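You operate a simulated robot arm through the tools that you are given. There is no shell and no other tool. Be economical: measure what you need, move in short steps, check, and stop when the job is done.

The job below is to be done with a simulated robot arm. You get a single attempt, and the scene is never put back.

## Task
Check mesh squares 1 and 2 with the step gauge and stand the matching tag before each.
Fine: one step through means 40, two 50, three 60; gauge back in its stand, no tag before square 3.

Only the result counts: the job must be done as asked and must still hold three seconds after the hand-in. Knocking over, shifting, dropping, spilling or breaking anything else fails it.

## Robot
A 6-joint arm with a two-finger parallel gripper, fixed in place. Base frame: the origin is at the foot of the arm, x ahead of it, y to its left, z up; the work surface is at about z = 6. Lengths are in mm, angles in rad, forces in N, time in s.
With the tool pointing down near the work surface it reaches from about 140 to 580 mm from the base axis. Its first joint turns from -1.152 to 1.152 rad. Payload 2.1 kg.
The TCP is the grasp point between the finger pads, 30 mm short of the fingertips. In the tool frame z runs along the fingers and y along their closing line. The gripper opens to 94 mm. The fingers are 28 mm wide and 10 mm thick; the gripper's body (50 by 96 mm) begins 55 mm behind the TCP.
Orientation is told as [roll, pitch, yaw] about the base's x, y, z axes, in that order, counted from this pose: with the fingers straight down and closing along the base's y, the tool's x points along the base's -x, its y along +y and its z along -z.

## Interface
- The arm moves only by the tool nudge_tool. Its argument "increments" is a list of rows, each an object (a shift or turn left out is 0, a gripper value left out holds the last) with "turn": the turn, a rotation vector about the tool's x, y, z in rad, a list of three; "travel": the shift along the tool's x, y, z in mm, a list of three; "gripper": the finger opening in mm, from 0 to 94. In form: [{"turn": [rx, ry, rz], "travel": [dx, dy, dz], "gripper": gripper}, ...]. A call has 1 to 10 rows; each row shifts and turns the commanded pose from where the row before left it, along the tool's axes as they then stand. Each row takes 0.2 s and may step no farther than 50 mm and 0.15 rad from the row before; otherwise, or with a gripper value out of range, the whole call is refused. Where a pose cannot be reached the arm comes as near as it can. A force on the tool above 80 N (or 10 N above the force at the start of the call, whichever is more), or a blocked arm, ends the call early, and 0.2 s more pass. The fingers move at their own pace (about 72 mm/s each) and stop on an object; they squeeze with about 42 N. The grip force told is the motor's: it shows also when the fingers shut on nothing. Time passes only in rows, and 0.2 s behind the last, so rows that do not move let the fingers close. The reply holds the time, the measured pose of the TCP, the force on the tool along the base axes, the opening and the grip force, in the units named above and with some noise, with the torque about the TCP (base axes, N m) and any sound that the robot's microphone picked up.
- Cameras (640 x 400 px; columns grow to the right, rows downward): "scene" is fixed at [63, -375.5, 494.4]; the picture's right is [0.72, -0.70, 0.00], its down [-0.33, -0.34, -0.88] and it looks along [0.61, 0.63, -0.47] (base axes); focal length 260 px, centre (320, 200). "wrist" rides on the gripper at [76, 14, -103] in the tool frame; the picture's right is [-0.18, 0.98, 0.00], its down [-0.75, -0.14, -0.64] and it looks along [-0.63, -0.12, 0.77] (tool axes); focal length 243 px, centre (320, 200). There is no depth. A picture from a camera that has moved, and an enlarged one, comes with that camera's place and axes in the base frame and with its lens.
- camera(camera): a new picture of that camera. No time passes.
- close_up(camera, box): a new picture of the part [left, top, right, bottom] of that camera's present view, enlarged. No time passes.
- finish_job(): hands the job in; it is judged then, once.

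Go step by step. Nothing tells you positions but the pictures and the camera data: compare them with the known pose of the tool, close in by small moves and look again before you grip or let go. The budget is 120 turns and 68 pictures, counting those below and the enlarged ones. Unless the task says otherwise, let go and move clear before handing in, and close with one line.

The tools are called after "Emit:" as name(argument=value, ...) on one line, values as JSON. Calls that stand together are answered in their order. nudge_tool: Moves the arm, as the interface text tells. Its arguments: {"type":"object","properties":{"increments":{"type":"array"}},"required":["increments"]} The other tools are called the same way: camera (camera) takes a picture; close_up (camera, box) takes an enlarged picture of a part of a camera's view; finish_job () hands the job in.

At the start:

```text
t: 0.0
ee_pos: [277.4, -20.7, 358.9]
ee_rot: [0.0, 0.0, 0.0]
ft_force: [-0.2, -0.1, -0.2]
torque: [0.04, 0.01, -0.03]
grip_width: 93.9
grasp_force: 0.0
```

scene: 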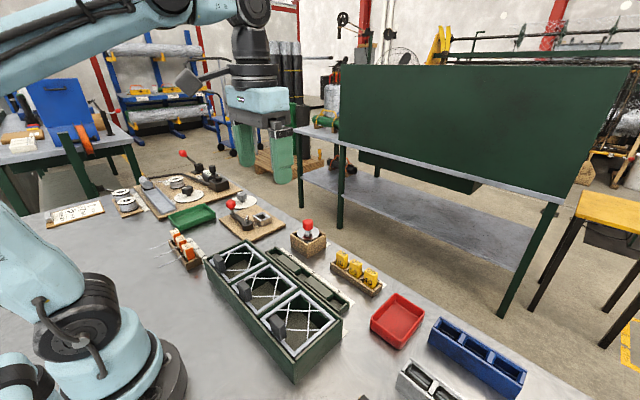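
wrist: 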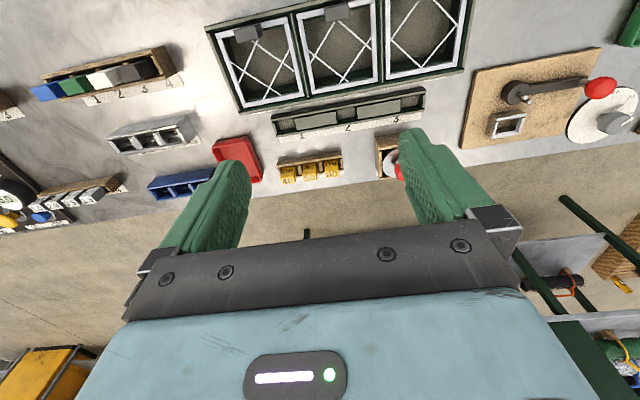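

I see a green frame with three mesh squares, a numbered rail behind it, a stand with a red-knobbed object (probably the step gauge) and three yellow tags marked 40/50/60. I'll look closer before moving.

Emit:
close_up(camera="scene", box=[190, 210, 400, 390])

Emit:
close_up(camera="wrist", box=[200, 0, 480, 200])

Emit:
close_up(camera="scene", box=[270, 200, 400, 310])

```text
2.22 times, centred on (295, 300) of scene
camera zoom: at [63.0, -375.5, 494.4], right [0.72, -0.7, 0.0], down [-0.33, -0.34, -0.88], along [0.61, 0.63, -0.47], focal length 578 px, centre (376, -22)
```

zoom: 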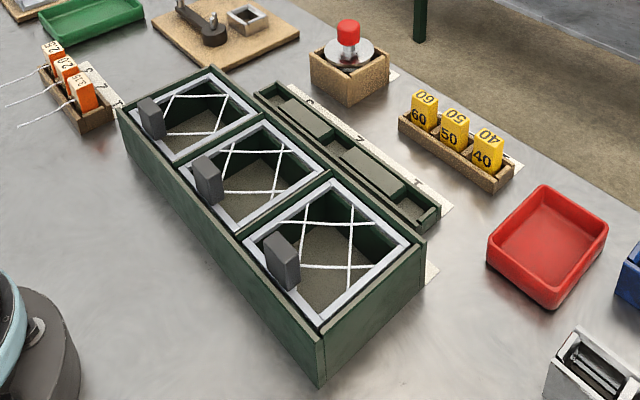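

```text
2.00 times, centred on (340, 100) of wrist
camera zoom: at [202.2, -6.2, 462.2], right [0.18, 0.98, 0.0], down [0.75, -0.14, 0.64], along [0.63, -0.12, -0.77], focal length 485 px, centre (280, 400)
```

zoom: 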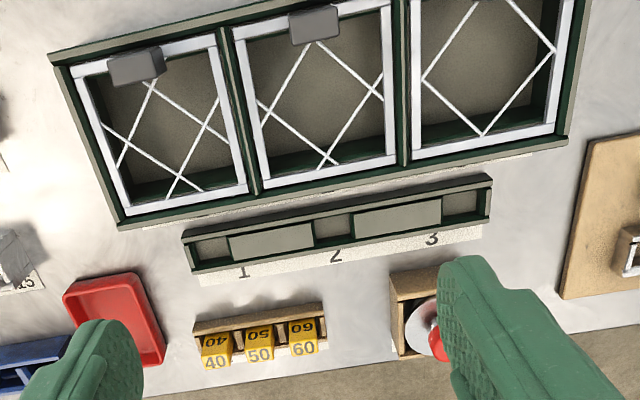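

```text
3.64 times, centred on (335, 255) of scene
camera zoom: at [63.0, -375.5, 494.4], right [0.72, -0.7, 0.0], down [-0.33, -0.34, -0.88], along [0.61, 0.63, -0.47], focal length 946 px, centre (266, 0)
```

zoom: 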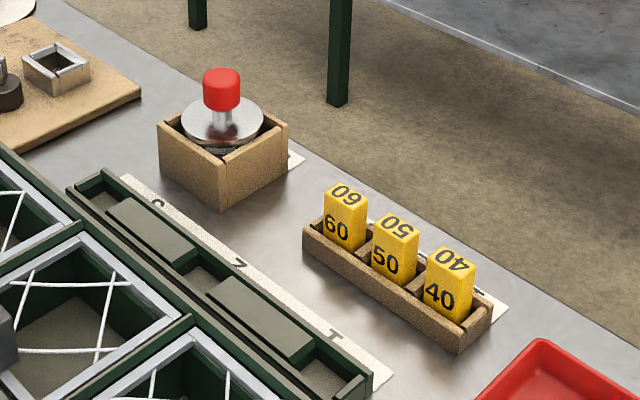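

The mesh frame spans roughly x 202–320, y −170–180, with its top at z≈72. The rail is at x≈390, the tags at x≈470 and the gauge near (453, 84). I'll move to where the wrist camera sees the mesh squares well.

Emit:
nudge_tool(increments=[{"travel": [25, -20, 40]}, {"travel": [25, -20, 40]}, {"travel": [10, -10, 0]}, {}])

Emit:
camera(camera="wrist")

```text
refused: row 1 steps farther than a row can; nothing moved
```

```text
62 pictures are left
camera wrist: at [202.2, -6.2, 462.2], right [0.18, 0.98, 0.0], down [0.75, -0.14, 0.64], along [0.63, -0.12, -0.77], focal length 243 px, centre (320, 200)
```

wrist: 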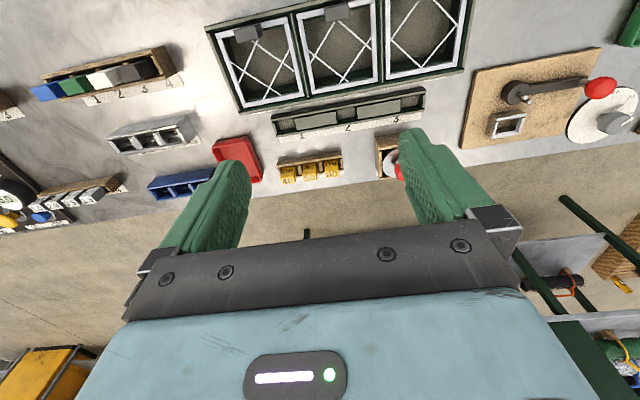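

The step was too long, so I'm retrying with shorter rows.

Emit:
nudge_tool(increments=[{"travel": [20, -15, 35]}, {"travel": [20, -15, 35]}, {"travel": [20, -15, 35]}, {}])

Emit:
camera(camera="wrist")

```text
t: 1.0
ee_pos: [218.8, -63.1, 253.1]
ee_rot: [-0.001, 0.0, 0.001]
ft_force: [1.7, -0.7, 0.2]
torque: [0.0, -0.02, 0.0]
grip_width: 93.7
grasp_force: 0.1
```

```text
61 pictures are left
camera wrist: at [142.8, -49.0, 356.4], right [0.18, 0.98, 0.0], down [0.75, -0.14, 0.64], along [0.63, -0.12, -0.77], focal length 243 px, centre (320, 200)
```

wrist: 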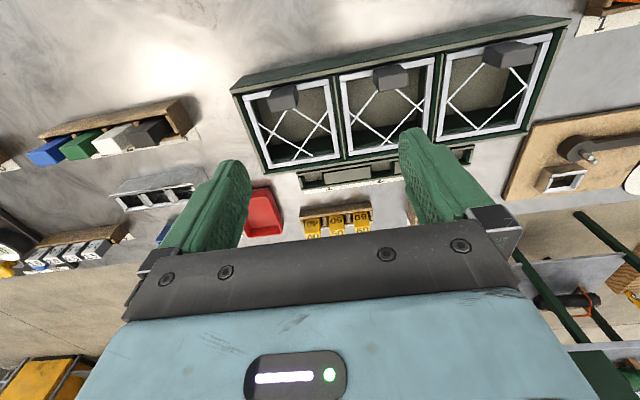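

Emit:
close_up(camera="wrist", box=[230, 30, 450, 190])

```text
2.50 times, centred on (340, 110) of wrist
camera zoom: at [142.8, -49.0, 356.4], right [0.18, 0.98, 0.0], down [0.75, -0.14, 0.64], along [0.63, -0.12, -0.77], focal length 606 px, centre (270, 425)
```

zoom: 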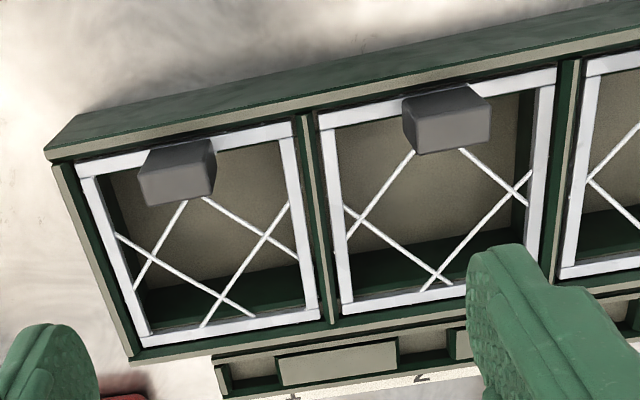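

Visually square 1's opening is a diamond centred at (259, −102) with sides of about 40, and square 2's is centred at (259, 7) with sides of about 50. I'll confirm both with the gauge itself. Next I'll look at the gauge in its stand.

Emit:
nudge_tool(increments=[{"travel": [-35, 30, 0]}, {"travel": [-35, 30, 0]}, {"travel": [-35, 30, 0]}, {"travel": [-35, 30, 0]}, {"travel": [-30, 20, 0]}, {}])

Emit:
camera(camera="wrist")

Emit:
close_up(camera="wrist", box=[220, 40, 440, 200])

```text
t: 2.4
ee_pos: [389.2, 75.0, 251.6]
ee_rot: [0.0, 0.0, 0.0]
ft_force: [0.8, 0.1, 0.3]
torque: [0.01, -0.01, -0.01]
grip_width: 94.0
grasp_force: 0.0
```

```text
59 pictures are left
camera wrist: at [313.2, 90.6, 354.8], right [0.18, 0.98, 0.0], down [0.75, -0.14, 0.64], along [0.63, -0.12, -0.77], focal length 243 px, centre (320, 200)
```

wrist: 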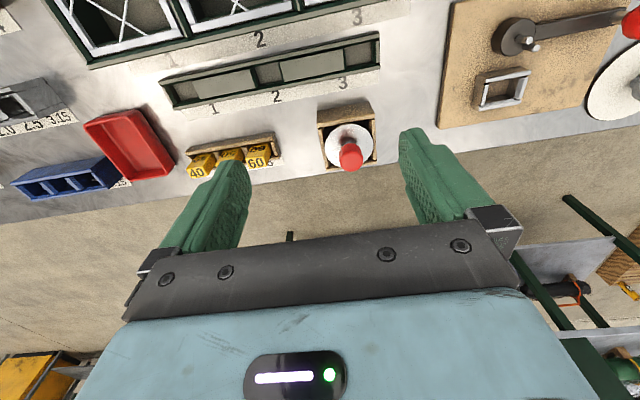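

```text
2.50 times, centred on (330, 120) of wrist
camera zoom: at [313.2, 90.6, 354.8], right [0.18, 0.98, 0.0], down [0.75, -0.14, 0.64], along [0.63, -0.12, -0.77], focal length 606 px, centre (295, 400)
```

zoom: 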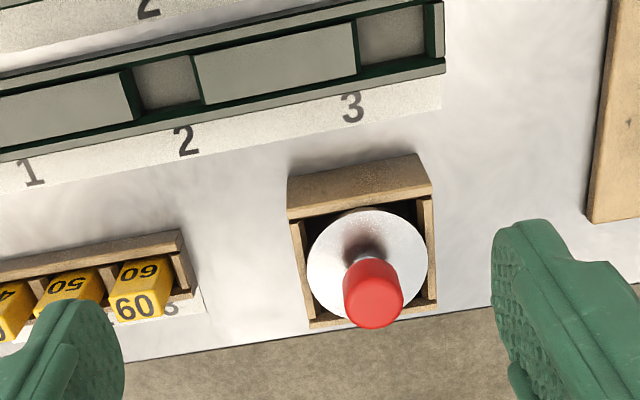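

The gauge axis is near (475.5, 102), with the knob from z≈64 to 90 and a flange about 68 wide at z≈46. I'll check the grey blocks by the squares for clearance before gauging.

Emit:
close_up(camera="scene", box=[230, 270, 340, 360])

```text
4.44 times, centred on (285, 315) of scene
camera zoom: at [63.0, -375.5, 494.4], right [0.72, -0.7, 0.0], down [-0.33, -0.34, -0.88], along [0.61, 0.63, -0.47], focal length 1156 px, centre (476, -311)
```

zoom: 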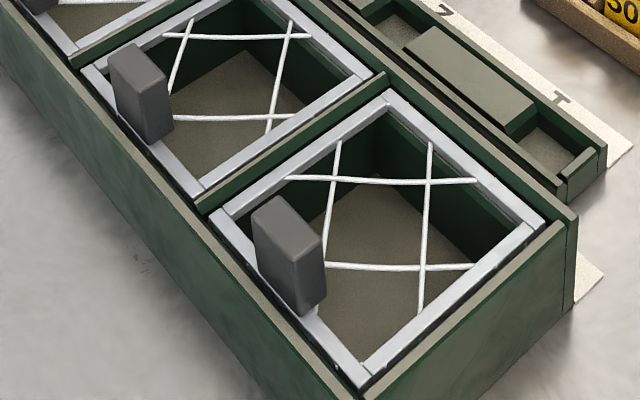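

The block spans x 206–217 up to z≈111, which leaves about 8 mm to the flange when it is centred. Now I'll approach the gauge knob.

Emit:
nudge_tool(increments=[{"travel": [-43, 13, 0], "gripper": 60}, {"travel": [-43.3, 13.5, 0]}, {"travel": [0, 0, 45]}, {"travel": [0, 0, 45]}, {"travel": [0, 0, 30]}, {}])

Emit:
camera(camera="wrist")

Emit:
close_up(camera="scene", box=[260, 150, 370, 270])

```text
t: 3.8
ee_pos: [475.5, 99.9, 134.7]
ee_rot: [-0.001, 0.001, 0.0]
ft_force: [0.4, -0.4, -0.4]
torque: [0.02, -0.04, -0.02]
grip_width: 59.9
grasp_force: 0.0
```

```text
56 pictures are left
camera wrist: at [400.3, 115.4, 237.9], right [0.18, 0.98, 0.0], down [0.75, -0.14, 0.64], along [0.63, -0.12, -0.77], focal length 243 px, centre (320, 200)
```

wrist: 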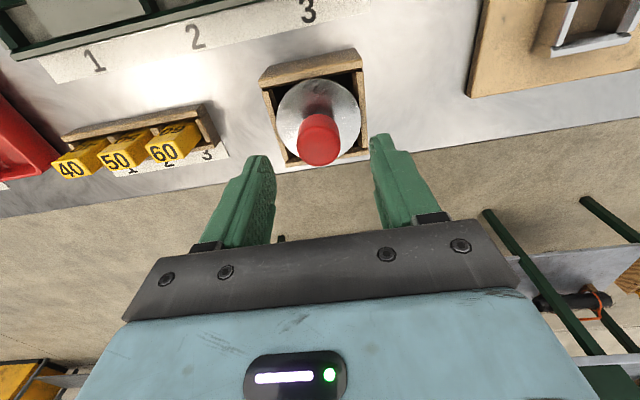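

```text
3.33 times, centred on (315, 210) of scene
camera zoom: at [63.0, -375.5, 494.4], right [0.72, -0.7, 0.0], down [-0.33, -0.34, -0.88], along [0.61, 0.63, -0.47], focal length 867 px, centre (337, 167)
```

zoom: 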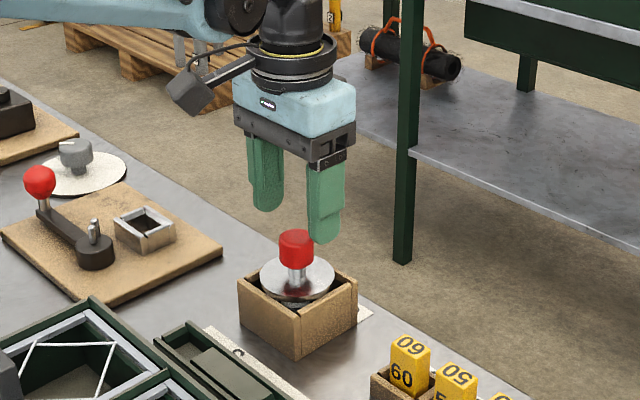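

The axis still reads as x≈475.5, y≈100.5. I'll lower to z≈84 and close on the knob.

Emit:
nudge_tool(increments=[{"travel": [0, 0.5, 25]}, {"travel": [0, 0, 25.5]}, {}, {"gripper": 20}, {}, {}])

Emit:
camera(camera="wrist")

Emit:
close_up(camera="scene", box=[260, 170, 370, 270])

```text
t: 5.2
ee_pos: [475.3, 101.4, 83.9]
ee_rot: [-0.001, 0.001, -0.002]
ft_force: [-1.4, -10.5, 1.0]
torque: [-0.2, 0.04, 0.04]
grip_width: 28.8
grasp_force: 41.8
```

```text
54 pictures are left
camera wrist: at [399.6, 115.0, 187.3], right [0.19, 0.98, 0.0], down [0.75, -0.14, 0.64], along [0.63, -0.12, -0.77], focal length 243 px, centre (320, 200)
```

wrist: 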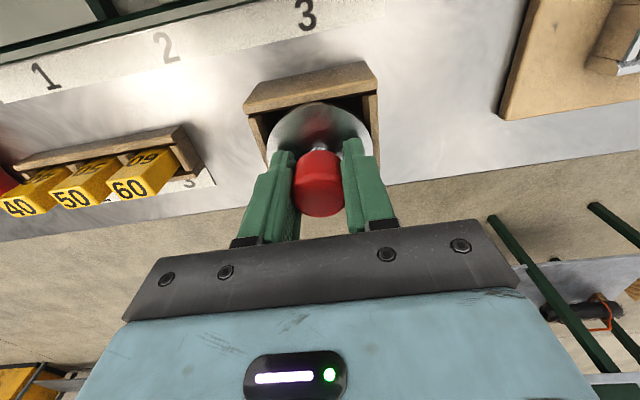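

```text
4.00 times, centred on (315, 220) of scene
camera zoom: at [63.0, -375.5, 494.4], right [0.72, -0.7, 0.0], down [-0.33, -0.34, -0.88], along [0.61, 0.63, -0.47], focal length 1040 px, centre (340, 120)
```

zoom: 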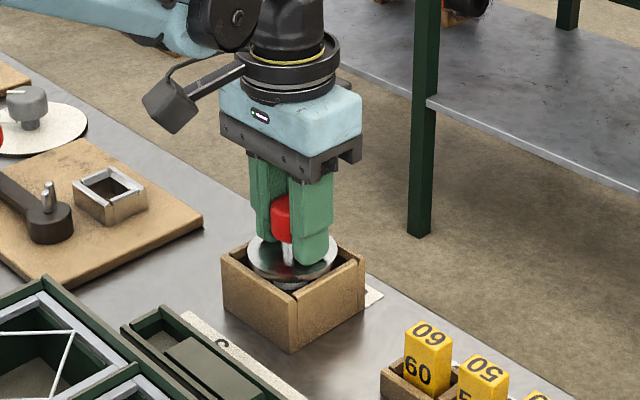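

The knob is gripped at a width of 28.8 mm, with a 10 N side force to the −y side. I'll relieve it slightly and lift straight up.

Emit:
nudge_tool(increments=[{"travel": [0, -0.8, 0]}, {}])

```text
t: 5.8
ee_pos: [474.9, 101.7, 84.8]
ee_rot: [-0.001, -0.002, 0.001]
ft_force: [-0.1, -10.4, 7.3]
torque: [-0.12, 0.15, 0.02]
grip_width: 29.1
grasp_force: 42.0
```

Emit:
nudge_tool(increments=[{"travel": [0, -0.5, -5]}, {"travel": [0, 0, -10]}, {}])

Emit:
close_up(camera="scene", box=[260, 170, 370, 270])

```text
t: 6.6
ee_pos: [475.5, 100.3, 97.8]
ee_rot: [0.001, 0.001, -0.001]
ft_force: [-0.7, -0.1, -2.5]
torque: [-0.01, 0.0, -0.01]
grip_width: 29.1
grasp_force: 41.7
```

```text
4.00 times, centred on (315, 220) of scene
camera zoom: at [63.0, -375.5, 494.4], right [0.72, -0.7, 0.0], down [-0.33, -0.34, -0.88], along [0.61, 0.63, -0.47], focal length 1040 px, centre (340, 120)
```

zoom: 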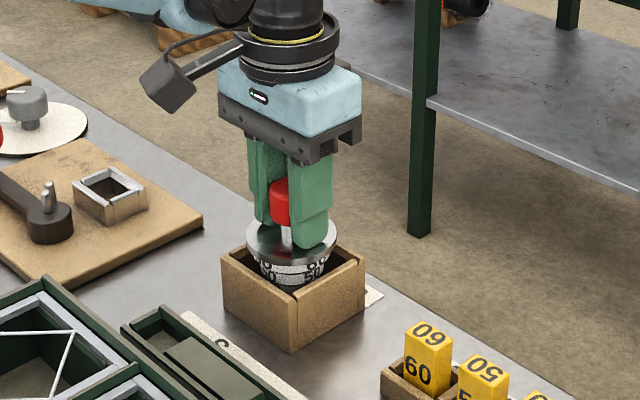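

The gauge lifts free at about 2.5 N, and its steps are marked with numbers. I'll raise it further and look at its underside steps.

Emit:
nudge_tool(increments=[{"travel": [0, 0, -40]}, {"travel": [0, 0, -45]}, {"travel": [35, -20, 0]}, {"travel": [35, -20, 0]}, {}])

Emit:
close_up(camera="scene", box=[250, 130, 360, 210])

```text
t: 7.8
ee_pos: [404.9, 61.1, 182.3]
ee_rot: [0.0, -0.001, 0.0]
ft_force: [-0.6, -0.6, -3.0]
torque: [0.01, -0.02, -0.02]
grip_width: 29.1
grasp_force: 41.7
```

```text
5.00 times, centred on (305, 170) of scene
camera zoom: at [63.0, -375.5, 494.4], right [0.72, -0.7, 0.0], down [-0.33, -0.34, -0.88], along [0.61, 0.63, -0.47], focal length 1300 px, centre (395, 350)
```

zoom: 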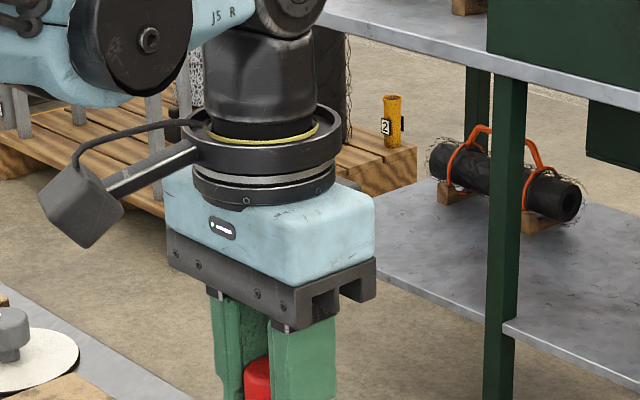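

Emit:
close_up(camera="scene", box=[250, 190, 340, 260])

```text
5.71 times, centred on (295, 225) of scene
camera zoom: at [63.0, -375.5, 494.4], right [0.72, -0.7, 0.0], down [-0.33, -0.34, -0.88], along [0.61, 0.63, -0.47], focal length 1486 px, centre (463, 57)
```

zoom: 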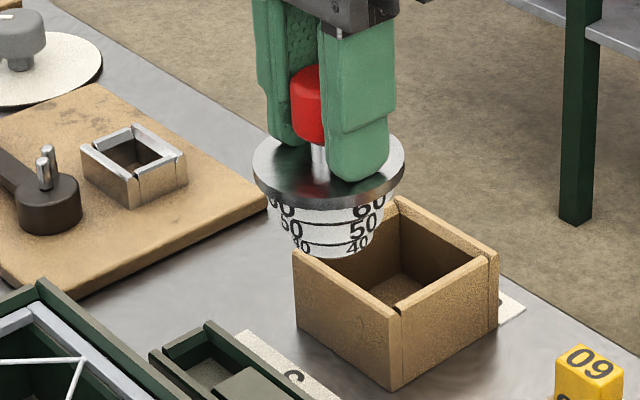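

The gauge is a tapered cone marked 40/50/60 from the tip, with steps of about 12 mm and the tip about 73 mm below the TCP. I'll carry it high over square 1.

Emit:
nudge_tool(increments=[{"travel": [0, 0, -25]}, {"travel": [29.2, -32.6, 0]}, {"travel": [29.2, -32.6, 0]}, {"travel": [29.2, -32.6, 0]}, {"travel": [29.2, -32.6, 0]}, {"travel": [29.2, -32.6, 0]}, {}, {"travel": [0, 0, 30]}, {}])

Emit:
camera(camera="wrist")

Emit:
close_up(camera="scene", box=[220, 230, 350, 350])

```text
t: 9.8
ee_pos: [258.2, -103.1, 179.3]
ee_rot: [-0.002, -0.002, 0.0]
ft_force: [0.8, 0.0, -2.1]
torque: [0.02, -0.01, -0.01]
grip_width: 28.9
grasp_force: 41.8
```

```text
49 pictures are left
camera wrist: at [181.8, -88.0, 282.9], right [0.18, 0.98, 0.0], down [0.75, -0.14, 0.64], along [0.63, -0.12, -0.77], focal length 243 px, centre (320, 200)
```

wrist: 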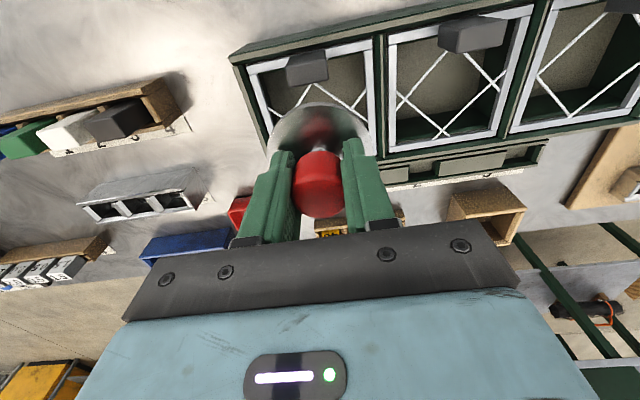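

```text
3.33 times, centred on (285, 290) of scene
camera zoom: at [63.0, -375.5, 494.4], right [0.72, -0.7, 0.0], down [-0.33, -0.34, -0.88], along [0.61, 0.63, -0.47], focal length 867 px, centre (437, -100)
```

zoom: 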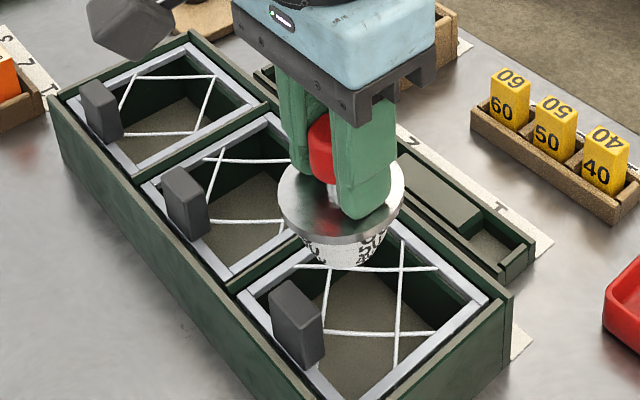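

Triangulating both views puts the mesh plane lower, at z≈50, with the square 1 centre near (264, −104.5). I'll shift there, lower to just above the mesh and look again.

Emit:
nudge_tool(increments=[{"travel": [-6, -1.5, 20]}, {"travel": [0, 0, 22]}, {}])

Emit:
close_up(camera="wrist", box=[220, 30, 420, 180])

Emit:
close_up(camera="scene", box=[240, 260, 340, 350])

```text
t: 10.6
ee_pos: [263.9, -104.5, 137.3]
ee_rot: [-0.001, 0.0, 0.0]
ft_force: [-0.3, 0.9, -2.5]
torque: [-0.01, 0.0, 0.01]
grip_width: 29.0
grasp_force: 41.6
```

```text
2.67 times, centred on (320, 105) of wrist
camera zoom: at [188.2, -89.6, 240.5], right [0.18, 0.98, 0.0], down [0.75, -0.14, 0.64], along [0.63, -0.12, -0.77], focal length 647 px, centre (320, 453)
```

zoom: 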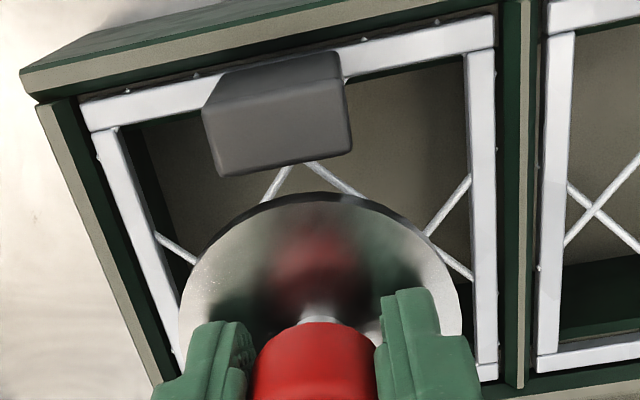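

```text
4.44 times, centred on (290, 305) of scene
camera zoom: at [63.0, -375.5, 494.4], right [0.72, -0.7, 0.0], down [-0.33, -0.34, -0.88], along [0.61, 0.63, -0.47], focal length 1156 px, centre (453, -267)
```

zoom: 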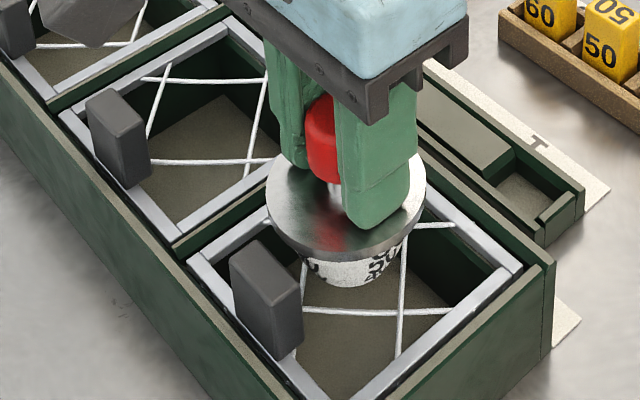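

The gauge sits over the diamond, centred to within a couple of mm. I'll lower in small steps and watch the force.

Emit:
nudge_tool(increments=[{"travel": [-1, 0, 6]}, {"travel": [0, 0, 5]}, {"travel": [0, 0, 4]}, {}])

Emit:
close_up(camera="scene", box=[240, 260, 340, 350])

```text
t: 11.6
ee_pos: [264.9, -104.3, 121.0]
ee_rot: [0.001, 0.0, -0.001]
ft_force: [-0.1, -0.1, -1.7]
torque: [-0.03, 0.02, 0.0]
grip_width: 29.1
grasp_force: 41.8
```

```text
4.44 times, centred on (290, 305) of scene
camera zoom: at [63.0, -375.5, 494.4], right [0.72, -0.7, 0.0], down [-0.33, -0.34, -0.88], along [0.61, 0.63, -0.47], focal length 1156 px, centre (453, -267)
```

zoom: 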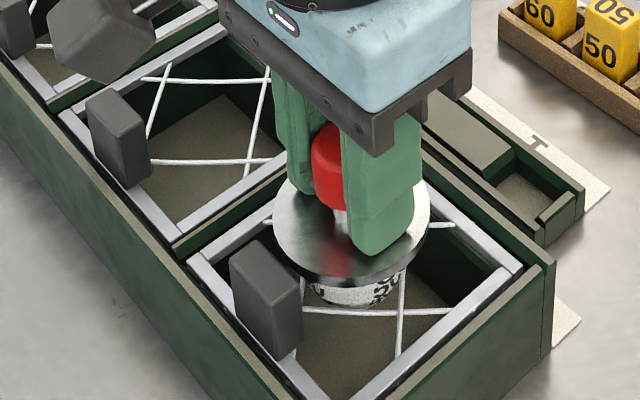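

Emit:
nudge_tool(increments=[{"travel": [0, 0, 2]}, {"travel": [0, 0, 2]}, {}])

Emit:
nudge_tool(increments=[{"travel": [0, 0, 2]}, {"travel": [0, 0, 2]}, {}])

Emit:
close_up(camera="scene", box=[240, 260, 340, 350])

```text
t: 12.2
ee_pos: [263.1, -105.1, 119.3]
ee_rot: [0.001, 0.006, -0.001]
ft_force: [-5.0, 1.1, 21.1]
torque: [0.06, 0.07, 0.01]
grip_width: 29.1
grasp_force: 43.0
stopped in row 2: the force on the tool passed its limit (the readings are from after the stop); the commanded pose is now the measured one
```

```text
t: 12.6
ee_pos: [264.8, -104.9, 120.2]
ee_rot: [0.004, 0.014, -0.002]
ft_force: [-4.2, 2.1, 21.9]
torque: [0.11, 0.03, 0.02]
grip_width: 29.0
grasp_force: 42.1
stopped in row 2: the force on the tool passed its limit (the readings are from after the stop); the commanded pose is now the measured one
```

```text
4.44 times, centred on (290, 305) of scene
camera zoom: at [62.9, -375.5, 494.4], right [0.72, -0.7, 0.0], down [-0.33, -0.34, -0.88], along [0.61, 0.63, -0.47], focal length 1156 px, centre (453, -267)
```

zoom: 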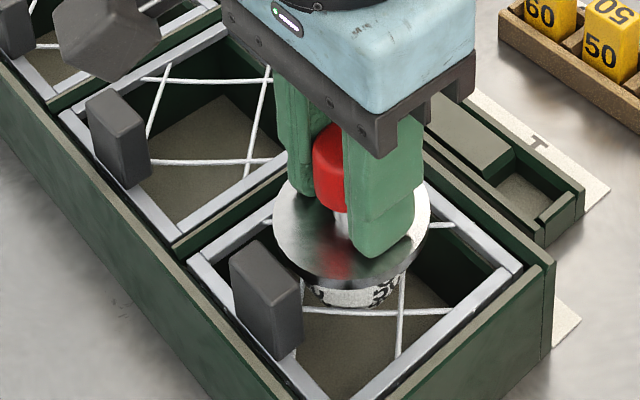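

Contact came at TCP z≈120, and the tip seems to be sitting on the strings rather than through them. I'll back off a little and inspect the centring.

Emit:
nudge_tool(increments=[{"travel": [0, 0, -6]}, {}])

Emit:
close_up(camera="scene", box=[260, 285, 340, 345])

Emit:
close_up(camera="wrist", box=[220, 30, 420, 180])

```text
t: 13.2
ee_pos: [267.3, -105.4, 125.0]
ee_rot: [0.0, 0.013, -0.004]
ft_force: [-0.1, 0.2, -2.9]
torque: [-0.01, 0.01, 0.01]
grip_width: 29.1
grasp_force: 41.9
```

```text
6.67 times, centred on (300, 315) of scene
camera zoom: at [63.0, -375.5, 494.4], right [0.72, -0.7, 0.0], down [-0.33, -0.34, -0.88], along [0.61, 0.63, -0.47], focal length 1734 px, centre (453, -567)
```

zoom: 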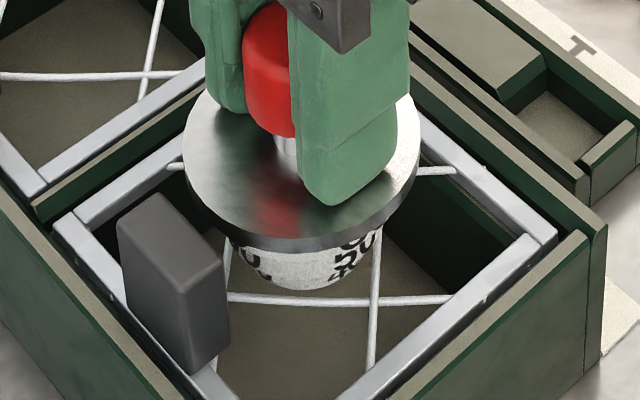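

```text
2.67 times, centred on (320, 105) of wrist
camera zoom: at [191.6, -91.0, 230.0], right [0.19, 0.98, 0.0], down [0.76, -0.14, 0.63], along [0.62, -0.12, -0.77], focal length 647 px, centre (320, 453)
```

zoom: 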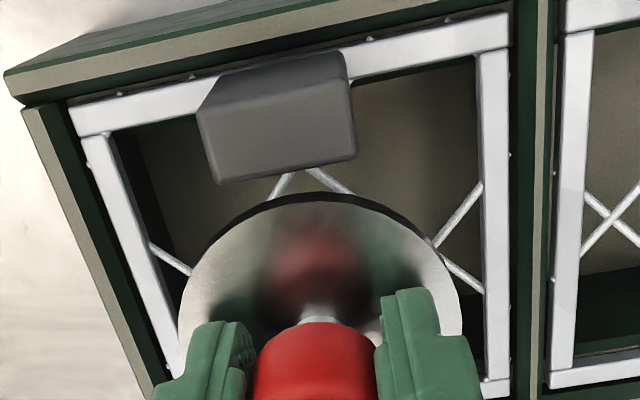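

The mesh centre triangulates to about (266, −104.5) at z≈50. I'll level the tool, re-centre and probe in 1 mm rows.

Emit:
nudge_tool(increments=[{"turn": [0, -0.013, 0.003], "travel": [0.8, 0.8, 0]}, {}, {"travel": [0, 0, 1]}, {"travel": [0, 0, 1]}, {}])

Emit:
nudge_tool(increments=[{"travel": [0, 0, 1]}, {}])

Emit:
nudge_tool(increments=[{"travel": [0, 0, 1]}, {}])

Emit:
nudge_tool(increments=[{"travel": [0, 0, 1]}, {}])

```text
t: 14.4
ee_pos: [265.5, -105.6, 123.9]
ee_rot: [0.002, -0.003, -0.004]
ft_force: [-0.9, 1.0, -3.1]
torque: [0.04, -0.02, 0.03]
grip_width: 28.6
grasp_force: 42.3
```

```text
t: 15.0
ee_pos: [265.6, -104.4, 123.4]
ee_rot: [0.001, -0.002, -0.003]
ft_force: [-0.1, 0.4, -3.8]
torque: [0.01, -0.05, -0.02]
grip_width: 29.1
grasp_force: 41.6
```

```text
t: 15.6
ee_pos: [265.0, -104.0, 121.3]
ee_rot: [0.002, 0.0, -0.005]
ft_force: [0.1, 0.0, -2.4]
torque: [0.02, 0.01, -0.01]
grip_width: 29.0
grasp_force: 41.9
```

```text
t: 16.2
ee_pos: [264.9, -104.7, 120.4]
ee_rot: [0.0, -0.002, -0.005]
ft_force: [-1.0, -5.5, 24.9]
torque: [0.06, 0.04, -0.01]
grip_width: 28.7
grasp_force: 42.2
```

Emit:
close_up(camera="scene", box=[275, 300, 325, 340])

Emit:
close_up(camera="wrist", box=[260, 50, 400, 150])

```text
10.00 times, centred on (300, 320) of scene
camera zoom: at [62.9, -375.5, 494.4], right [0.72, -0.7, 0.0], down [-0.33, -0.34, -0.88], along [0.61, 0.63, -0.47], focal length 2601 px, centre (520, -1000)
```

zoom: 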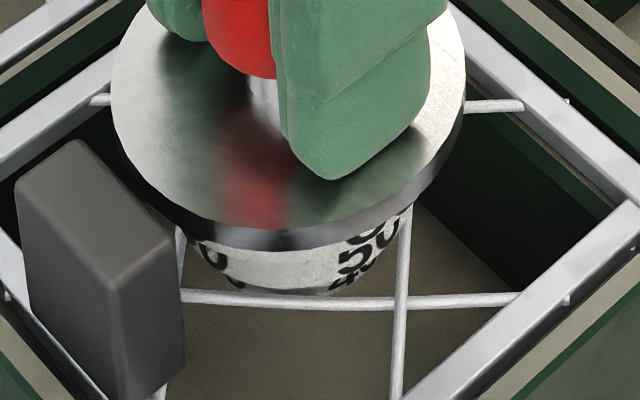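

```text
4.00 times, centred on (330, 100) of wrist
camera zoom: at [189.2, -89.8, 223.6], right [0.19, 0.98, 0.0], down [0.75, -0.15, 0.64], along [0.63, -0.12, -0.77], focal length 970 px, centre (280, 600)
```

zoom: 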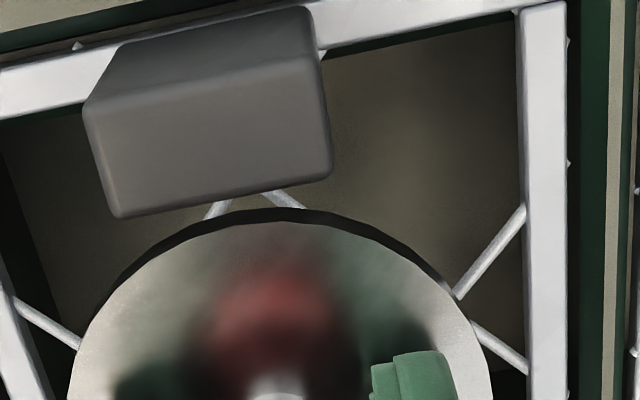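

Contact is at TCP z≈120.5. To tell whether a step is really through, I'll back off 1.5 mm and test sideways play: if it is through, the strings will trap it.

Emit:
nudge_tool(increments=[{"travel": [0, 0, -2]}, {}])

Emit:
nudge_tool(increments=[{"travel": [0, 2, 0]}, {}])

Emit:
nudge_tool(increments=[{"travel": [0, 1.5, 0]}, {}])

Emit:
nudge_tool(increments=[{"travel": [0, 1.5, 0]}, {}])

```text
t: 16.8
ee_pos: [265.0, -103.9, 122.0]
ee_rot: [0.004, -0.001, -0.003]
ft_force: [-0.3, 0.0, -3.6]
torque: [0.02, 0.02, 0.0]
grip_width: 28.9
grasp_force: 42.5
```

```text
t: 17.4
ee_pos: [264.6, -102.8, 121.9]
ee_rot: [0.002, -0.002, -0.004]
ft_force: [0.9, -0.2, -3.3]
torque: [0.01, -0.02, 0.0]
grip_width: 29.0
grasp_force: 41.7
```

```text
t: 18.0
ee_pos: [264.5, -101.5, 122.2]
ee_rot: [0.001, -0.001, -0.005]
ft_force: [0.6, 0.1, -2.6]
torque: [-0.01, 0.01, -0.01]
grip_width: 28.8
grasp_force: 41.7
```

```text
t: 18.6
ee_pos: [264.9, -100.1, 123.2]
ee_rot: [-0.001, -0.002, -0.005]
ft_force: [-1.1, -9.3, -1.7]
torque: [-0.58, 0.11, 0.0]
grip_width: 29.0
grasp_force: 42.4
```

The strings block it at y≈−100.5, and the torque arm puts the contact about 62 mm below the TCP, well above the tip (about 74 mm). So a step is inside the mesh, and I'll find the play on the other sides.

Emit:
nudge_tool(increments=[{"travel": [0, -3, 0]}, {"travel": [0, -2, 0]}, {}])

Emit:
nudge_tool(increments=[{"travel": [0, -1.5, 0]}, {}])

Emit:
nudge_tool(increments=[{"travel": [0, -1.5, 0]}, {}])

```text
t: 19.4
ee_pos: [264.1, -103.3, 123.8]
ee_rot: [0.004, -0.001, -0.004]
ft_force: [-0.5, 0.0, -2.6]
torque: [0.01, -0.01, -0.02]
grip_width: 28.9
grasp_force: 42.0
```

```text
t: 20.0
ee_pos: [265.2, -105.3, 122.6]
ee_rot: [0.003, -0.001, -0.004]
ft_force: [-0.1, 0.3, -2.8]
torque: [-0.02, 0.0, -0.02]
grip_width: 29.1
grasp_force: 41.5
```

```text
t: 20.6
ee_pos: [264.8, -106.8, 122.6]
ee_rot: [0.003, -0.001, -0.004]
ft_force: [0.0, 0.3, -3.0]
torque: [0.04, 0.04, 0.01]
grip_width: 29.3
grasp_force: 41.9
```

Emit:
nudge_tool(increments=[{"travel": [0, -1.5, 0]}, {}])

Emit:
nudge_tool(increments=[{"travel": [0, -1.5, 0]}, {}])

```text
t: 21.2
ee_pos: [264.8, -109.0, 123.6]
ee_rot: [0.002, 0.0, -0.004]
ft_force: [0.4, 1.1, -2.8]
torque: [0.0, -0.01, 0.0]
grip_width: 29.1
grasp_force: 42.3
```

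```text
t: 21.8
ee_pos: [264.2, -108.9, 122.5]
ee_rot: [0.003, -0.002, -0.002]
ft_force: [-1.9, 5.8, -1.9]
torque: [0.39, 0.08, 0.01]
grip_width: 28.8
grasp_force: 41.9
```

The y play runs −109 to −100.5, so the centre is y≈−105. Now I'll find the x centre the same way.

Emit:
nudge_tool(increments=[{"travel": [0, 2, 0]}, {"travel": [0, 2.5, 0]}, {"travel": [2, 0, 0]}, {}])

Emit:
nudge_tool(increments=[{"travel": [1.5, 0, 0]}, {}])

Emit:
nudge_tool(increments=[{"travel": [1.5, 0, 0]}, {}])

```text
t: 22.8
ee_pos: [262.9, -106.1, 123.5]
ee_rot: [0.002, -0.002, -0.003]
ft_force: [0.6, -0.5, -3.1]
torque: [0.0, -0.06, 0.0]
grip_width: 29.1
grasp_force: 42.5
```

```text
t: 23.4
ee_pos: [262.1, -105.4, 121.9]
ee_rot: [0.001, -0.002, -0.004]
ft_force: [0.6, -0.9, -2.4]
torque: [-0.01, -0.01, 0.0]
grip_width: 29.1
grasp_force: 42.0
```

```text
t: 24.0
ee_pos: [259.5, -106.6, 122.3]
ee_rot: [0.002, 0.0, -0.003]
ft_force: [2.4, 0.0, -3.4]
torque: [0.0, -0.18, 0.01]
grip_width: 29.1
grasp_force: 41.8
```

The centre is about (264.5, −105). At that centre the gauge stopped with exactly one step through, so square 1 is 40. Now I'll raise it and move over square 2 at about (264.5, 9).

Emit:
nudge_tool(increments=[{"travel": [-5, 1.5, 0]}, {"travel": [0, 0, -40]}, {"travel": [0, 0, -40]}, {"travel": [0, 38, 0]}, {"travel": [0, 38, 0]}, {"travel": [0, 38, 0]}, {}, {"travel": [0, 0, 40]}, {"travel": [0, 0, 22]}, {}])

Emit:
close_up(camera="scene", box=[220, 225, 320, 315])

Emit:
close_up(camera="wrist", box=[220, 30, 420, 180])

```text
t: 26.2
ee_pos: [267.0, 8.6, 141.9]
ee_rot: [0.003, -0.001, -0.003]
ft_force: [0.3, 0.0, -2.7]
torque: [-0.01, -0.01, 0.04]
grip_width: 28.8
grasp_force: 42.1
```

```text
4.44 times, centred on (270, 270) of scene
camera zoom: at [63.0, -375.5, 494.4], right [0.72, -0.7, 0.0], down [-0.33, -0.34, -0.88], along [0.61, 0.63, -0.47], focal length 1156 px, centre (542, -111)
```

zoom: 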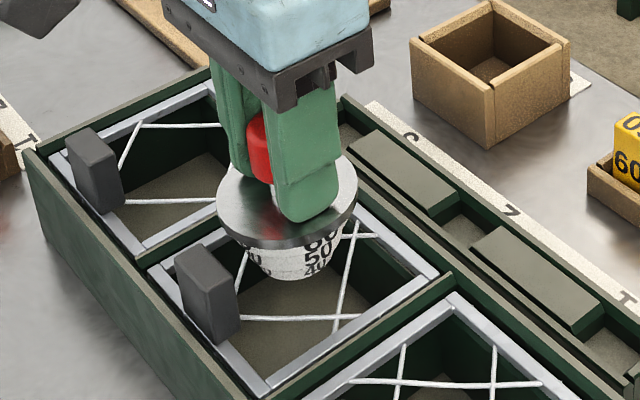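

```text
2.67 times, centred on (320, 105) of wrist
camera zoom: at [190.6, 23.3, 245.5], right [0.19, 0.98, 0.0], down [0.75, -0.15, 0.64], along [0.63, -0.12, -0.77], focal length 647 px, centre (320, 453)
```

zoom: 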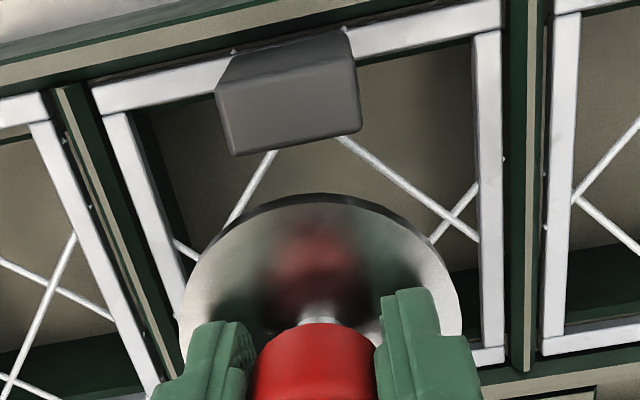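

I'll lower into square 2, first 20 mm to the previous stop depth in small rows.

Emit:
nudge_tool(increments=[{"travel": [2, 0.4, 0]}, {"travel": [0, 0, 5]}, {"travel": [0, 0, 3]}, {"travel": [0, 0, 2]}, {"travel": [0, 0, 2]}, {"travel": [0, 0, 2]}, {"travel": [0, 0, 2]}, {}])

Emit:
nudge_tool(increments=[{"travel": [0, 0, 1]}, {"travel": [0, 0, 1]}, {"travel": [0, 0, 1]}, {"travel": [0, 0, 1]}, {}])

Emit:
nudge_tool(increments=[{"travel": [0, 0, 1]}, {"travel": [0, 0, 1]}, {"travel": [0, 0, 1]}, {}])

```text
t: 28.0
ee_pos: [264.7, 10.1, 124.1]
ee_rot: [0.002, -0.003, -0.003]
ft_force: [0.0, -0.4, -3.7]
torque: [-0.01, 0.02, -0.02]
grip_width: 28.7
grasp_force: 42.0
```

```text
t: 29.2
ee_pos: [262.5, 9.7, 120.6]
ee_rot: [0.0, -0.003, -0.003]
ft_force: [0.5, 0.0, -3.1]
torque: [-0.02, -0.04, 0.03]
grip_width: 29.0
grasp_force: 42.7
```

```text
t: 30.2
ee_pos: [264.1, 9.2, 117.5]
ee_rot: [0.003, -0.001, -0.003]
ft_force: [-0.4, 0.4, -2.8]
torque: [0.0, 0.03, -0.01]
grip_width: 29.0
grasp_force: 42.3
```

It has passed the square 1 stop depth freely, so I'll continue down.

Emit:
nudge_tool(increments=[{"travel": [0, 0, 1]}, {"travel": [0, 0, 1]}, {"travel": [0, 0, 1]}, {"travel": [0, 0, 1]}, {}])

Emit:
nudge_tool(increments=[{"travel": [0, 0, 1]}, {"travel": [0, 0, 1]}, {}])

Emit:
nudge_tool(increments=[{"travel": [0, 0, 1]}, {"travel": [0, 0, 1]}, {}])

Emit:
nudge_tool(increments=[{"travel": [0, 0, 1]}, {}])

```text
t: 31.4
ee_pos: [262.9, 10.1, 113.3]
ee_rot: [0.001, -0.002, -0.005]
ft_force: [0.9, -0.1, -3.4]
torque: [0.0, 0.0, -0.01]
grip_width: 29.0
grasp_force: 42.2
```

```text
t: 32.2
ee_pos: [262.7, 10.8, 112.1]
ee_rot: [0.002, -0.004, -0.004]
ft_force: [-0.5, -0.4, -2.9]
torque: [0.02, -0.01, 0.0]
grip_width: 29.0
grasp_force: 41.9
```

```text
t: 33.0
ee_pos: [263.0, 10.7, 110.1]
ee_rot: [0.001, -0.001, -0.004]
ft_force: [0.2, -0.3, -3.1]
torque: [0.0, 0.02, -0.01]
grip_width: 29.1
grasp_force: 41.9
```

```text
t: 33.6
ee_pos: [262.6, 9.8, 110.1]
ee_rot: [0.0, -0.003, -0.004]
ft_force: [-0.2, 0.1, -3.4]
torque: [0.0, 0.0, 0.0]
grip_width: 29.3
grasp_force: 42.0
```

Emit:
nudge_tool(increments=[{"travel": [0, 0, 1]}, {}])

Emit:
nudge_tool(increments=[{"travel": [0, 0, 1]}, {}])

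Emit:
nudge_tool(increments=[{"travel": [0, 0, 1]}, {}])

```text
t: 34.2
ee_pos: [263.3, 9.9, 107.7]
ee_rot: [0.003, -0.002, -0.004]
ft_force: [0.1, 0.3, 0.7]
torque: [0.02, 0.04, -0.02]
grip_width: 29.2
grasp_force: 42.8
```

```text
t: 34.8
ee_pos: [263.5, 10.6, 106.2]
ee_rot: [0.003, -0.003, -0.004]
ft_force: [5.9, 7.0, 16.2]
torque: [0.02, 0.08, -0.05]
grip_width: 29.0
grasp_force: 42.0
```

```text
t: 35.4
ee_pos: [264.4, 10.0, 106.9]
ee_rot: [0.005, -0.005, -0.002]
ft_force: [10.9, 15.3, 37.5]
torque: [0.06, -0.05, -0.01]
grip_width: 29.1
grasp_force: 41.5
```

Contact is at TCP z≈108, one 12 mm step deeper than square 1, so two steps are through. The side force suggests I'm slightly off-centre, so I'll confirm once with a re-centred press.

Emit:
nudge_tool(increments=[{"travel": [0, 0, -3]}, {"travel": [-1.5, 1.5, 0]}, {"travel": [0, 0, 2]}, {}])

Emit:
nudge_tool(increments=[{"travel": [0, 0, 1]}, {}])

Emit:
close_up(camera="scene", box=[240, 250, 300, 305])

```text
t: 36.4
ee_pos: [264.8, 11.0, 107.3]
ee_rot: [0.001, 0.002, -0.005]
ft_force: [-11.2, -12.7, 34.3]
torque: [0.02, -0.06, 0.01]
grip_width: 28.9
grasp_force: 42.1
```

```text
t: 37.0
ee_pos: [263.6, 10.9, 105.7]
ee_rot: [-0.002, 0.002, -0.005]
ft_force: [-18.9, -20.4, 61.4]
torque: [0.07, -0.16, -0.06]
grip_width: 29.2
grasp_force: 42.1
```

```text
7.27 times, centred on (270, 278) of scene
camera zoom: at [62.8, -375.5, 494.4], right [0.72, -0.7, 0.0], down [-0.33, -0.34, -0.88], along [0.61, 0.63, -0.47], focal length 1892 px, centre (684, -364)
```

zoom: 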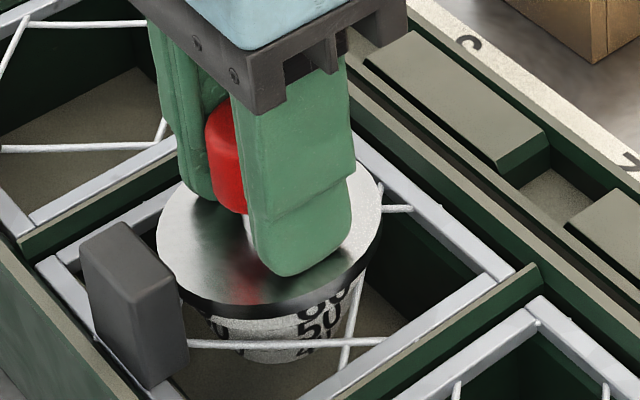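

The re-centred press stopped at the same depth with the side force reversed, so square 2 is 50. Now I'll return the gauge to its stand.

Emit:
nudge_tool(increments=[{"travel": [0, 0, -40]}, {"travel": [0, 0, -45]}, {"travel": [-35.2, 14.9, 0]}, {"travel": [-35.2, 14.9, 0]}, {"travel": [-35.2, 14.9, 0]}, {"travel": [-35.2, 14.9, 0]}, {"travel": [-35.2, 14.9, 0]}, {"travel": [-35.2, 14.9, 0]}, {}])

Emit:
nudge_tool(increments=[{}])

Emit:
close_up(camera="scene", box=[260, 150, 370, 270])

```text
t: 39.0
ee_pos: [477.9, 102.1, 192.4]
ee_rot: [0.004, -0.002, -0.004]
ft_force: [0.1, 0.4, -2.6]
torque: [0.01, 0.01, 0.0]
grip_width: 29.0
grasp_force: 41.8
```

```text
t: 39.4
ee_pos: [477.2, 103.5, 191.8]
ee_rot: [0.002, -0.003, -0.003]
ft_force: [1.0, -0.1, -3.3]
torque: [0.0, -0.02, -0.01]
grip_width: 28.8
grasp_force: 42.2
```

```text
3.33 times, centred on (315, 210) of scene
camera zoom: at [63.0, -375.5, 494.4], right [0.72, -0.7, 0.0], down [-0.33, -0.34, -0.88], along [0.61, 0.63, -0.47], focal length 867 px, centre (337, 167)
```

zoom: 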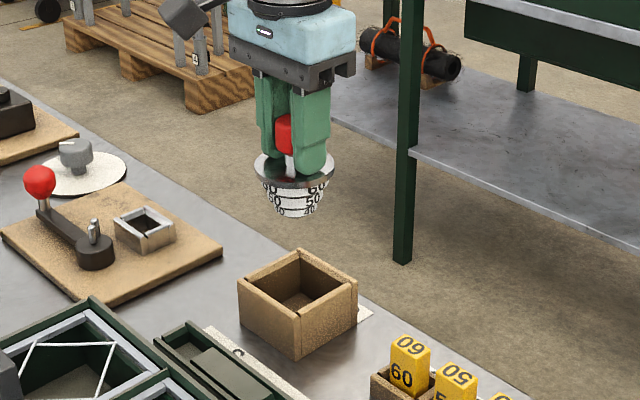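

I'm about 2 mm off the original seat position, so I'll correct that and lower with a check.

Emit:
nudge_tool(increments=[{"travel": [2, -2.4, 0]}, {"travel": [0, 0, 35]}, {"travel": [0, 0, 30]}, {}, {}])

Emit:
close_up(camera="scene", box=[270, 190, 350, 260])

```text
t: 40.6
ee_pos: [475.0, 98.5, 128.0]
ee_rot: [0.003, -0.002, -0.005]
ft_force: [0.3, -0.6, -3.2]
torque: [0.04, -0.01, -0.01]
grip_width: 29.1
grasp_force: 42.1
```

```text
5.71 times, centred on (310, 225) of scene
camera zoom: at [63.0, -375.5, 494.4], right [0.72, -0.7, 0.0], down [-0.33, -0.34, -0.88], along [0.61, 0.63, -0.47], focal length 1486 px, centre (377, 57)
```

zoom: 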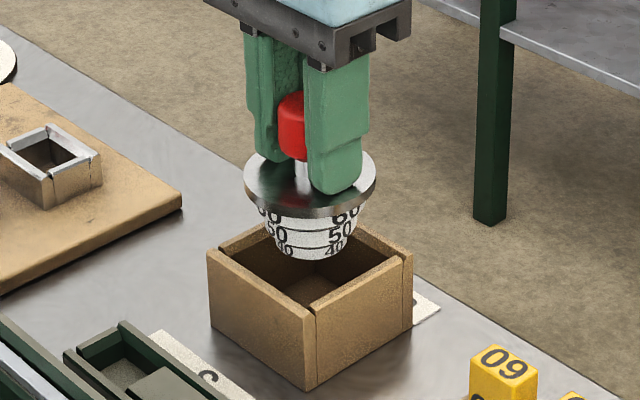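

Emit:
nudge_tool(increments=[{"travel": [-0.3, 1.3, 12]}, {"travel": [0, 0, 10]}, {}, {}])

Emit:
nudge_tool(increments=[{}])

Emit:
camera(camera="wrist")

```text
t: 41.6
ee_pos: [475.6, 99.3, 104.6]
ee_rot: [0.0, -0.002, -0.004]
ft_force: [0.6, 0.5, -3.0]
torque: [0.01, 0.0, -0.02]
grip_width: 28.9
grasp_force: 41.7
```

```text
t: 42.0
ee_pos: [474.6, 98.4, 104.0]
ee_rot: [0.001, -0.004, -0.005]
ft_force: [-0.7, -0.8, -2.7]
torque: [0.03, -0.02, 0.02]
grip_width: 28.9
grasp_force: 41.8
```

```text
34 pictures are left
camera wrist: at [399.5, 113.8, 207.6], right [0.19, 0.98, 0.0], down [0.75, -0.15, 0.64], along [0.63, -0.12, -0.77], focal length 243 px, centre (320, 200)
```

wrist: 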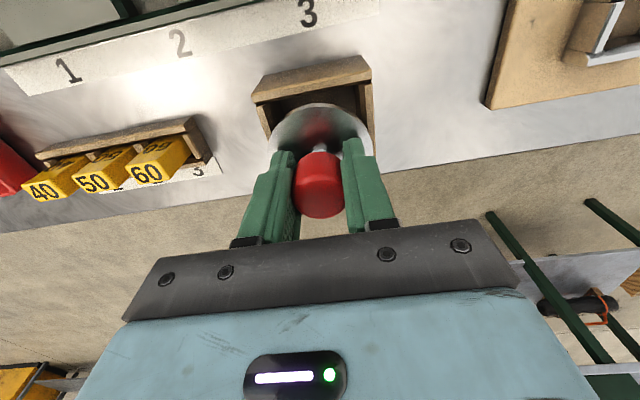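

Emit:
nudge_tool(increments=[{"travel": [-0.4, 1.4, 5]}, {"travel": [0, 0, 5]}, {}])

Emit:
nudge_tool(increments=[{"travel": [0, 0, 3]}, {"travel": [0, 0, 3]}, {}])

Emit:
close_up(camera="scene", box=[270, 190, 350, 260])

```text
t: 42.8
ee_pos: [476.0, 99.5, 92.7]
ee_rot: [0.001, -0.003, -0.004]
ft_force: [-0.2, -0.2, -3.7]
torque: [0.02, 0.03, 0.0]
grip_width: 28.6
grasp_force: 41.9
```

```text
t: 43.6
ee_pos: [475.6, 101.0, 88.1]
ee_rot: [-0.001, -0.001, -0.004]
ft_force: [-0.3, -0.2, -3.4]
torque: [0.03, 0.02, -0.01]
grip_width: 29.2
grasp_force: 42.0
```

```text
5.71 times, centred on (310, 225) of scene
camera zoom: at [63.0, -375.5, 494.4], right [0.72, -0.7, 0.0], down [-0.33, -0.34, -0.88], along [0.61, 0.63, -0.47], focal length 1486 px, centre (377, 57)
```

zoom: 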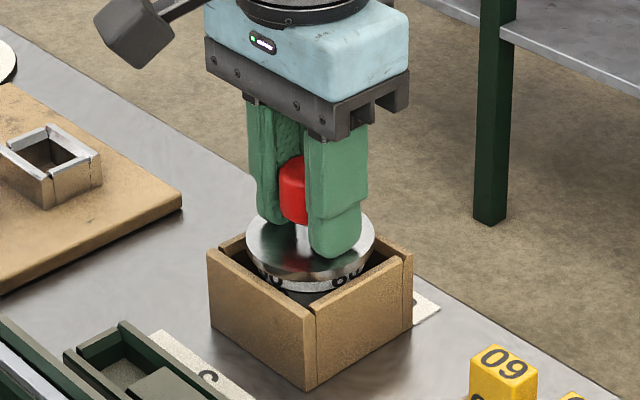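

It's well centred in the box. I'll lower the last few mm by 1 mm steps until it touches the floor of the stand.

Emit:
nudge_tool(increments=[{"travel": [0, 0, 1]}, {"travel": [0, 0, 1]}, {"travel": [0, 0, 1]}, {}])

Emit:
nudge_tool(increments=[{"travel": [0, 0, 1]}, {}])

Emit:
nudge_tool(increments=[{"travel": [0, 0, 1]}, {}])

```text
t: 44.6
ee_pos: [474.5, 100.8, 86.1]
ee_rot: [0.001, -0.003, -0.003]
ft_force: [-0.4, -0.2, -2.8]
torque: [0.0, -0.01, 0.03]
grip_width: 29.0
grasp_force: 41.3
```

```text
t: 45.2
ee_pos: [475.3, 100.7, 84.3]
ee_rot: [0.002, -0.003, -0.004]
ft_force: [-0.4, 0.2, -3.4]
torque: [0.01, 0.0, 0.01]
grip_width: 29.0
grasp_force: 42.3
```

```text
t: 45.8
ee_pos: [474.8, 99.6, 85.1]
ee_rot: [0.002, -0.002, -0.002]
ft_force: [-2.3, -1.2, 18.0]
torque: [0.09, -0.43, -0.02]
grip_width: 29.1
grasp_force: 41.4
```

It's on the floor of the stand, so I'll open and rise.

Emit:
nudge_tool(increments=[{"travel": [0, 0, -0.5]}, {"gripper": 45}, {}, {"gripper": 60}, {}, {"travel": [0, 0, -30]}, {"travel": [0, 0, -40]}, {"travel": [0, 0, -40]}, {}])

Emit:
close_up(camera="scene", box=[270, 200, 390, 300])

```text
t: 47.8
ee_pos: [474.7, 100.3, 193.0]
ee_rot: [0.001, -0.002, -0.004]
ft_force: [-0.8, 1.3, -0.7]
torque: [-0.02, 0.04, 0.0]
grip_width: 60.0
grasp_force: 0.1
```

```text
4.00 times, centred on (330, 250) of scene
camera zoom: at [63.0, -375.5, 494.4], right [0.72, -0.7, 0.0], down [-0.33, -0.34, -0.88], along [0.61, 0.63, -0.47], focal length 1040 px, centre (280, 0)
```

zoom: 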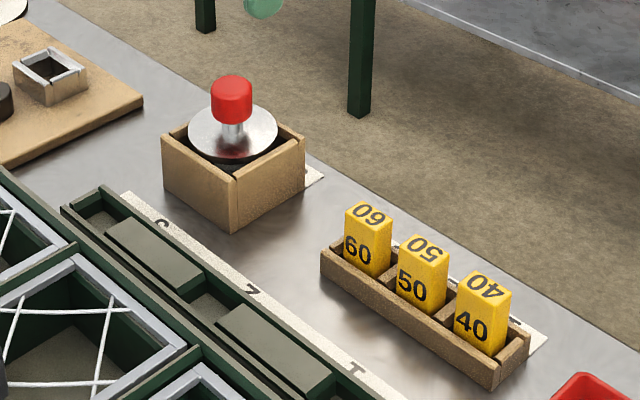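

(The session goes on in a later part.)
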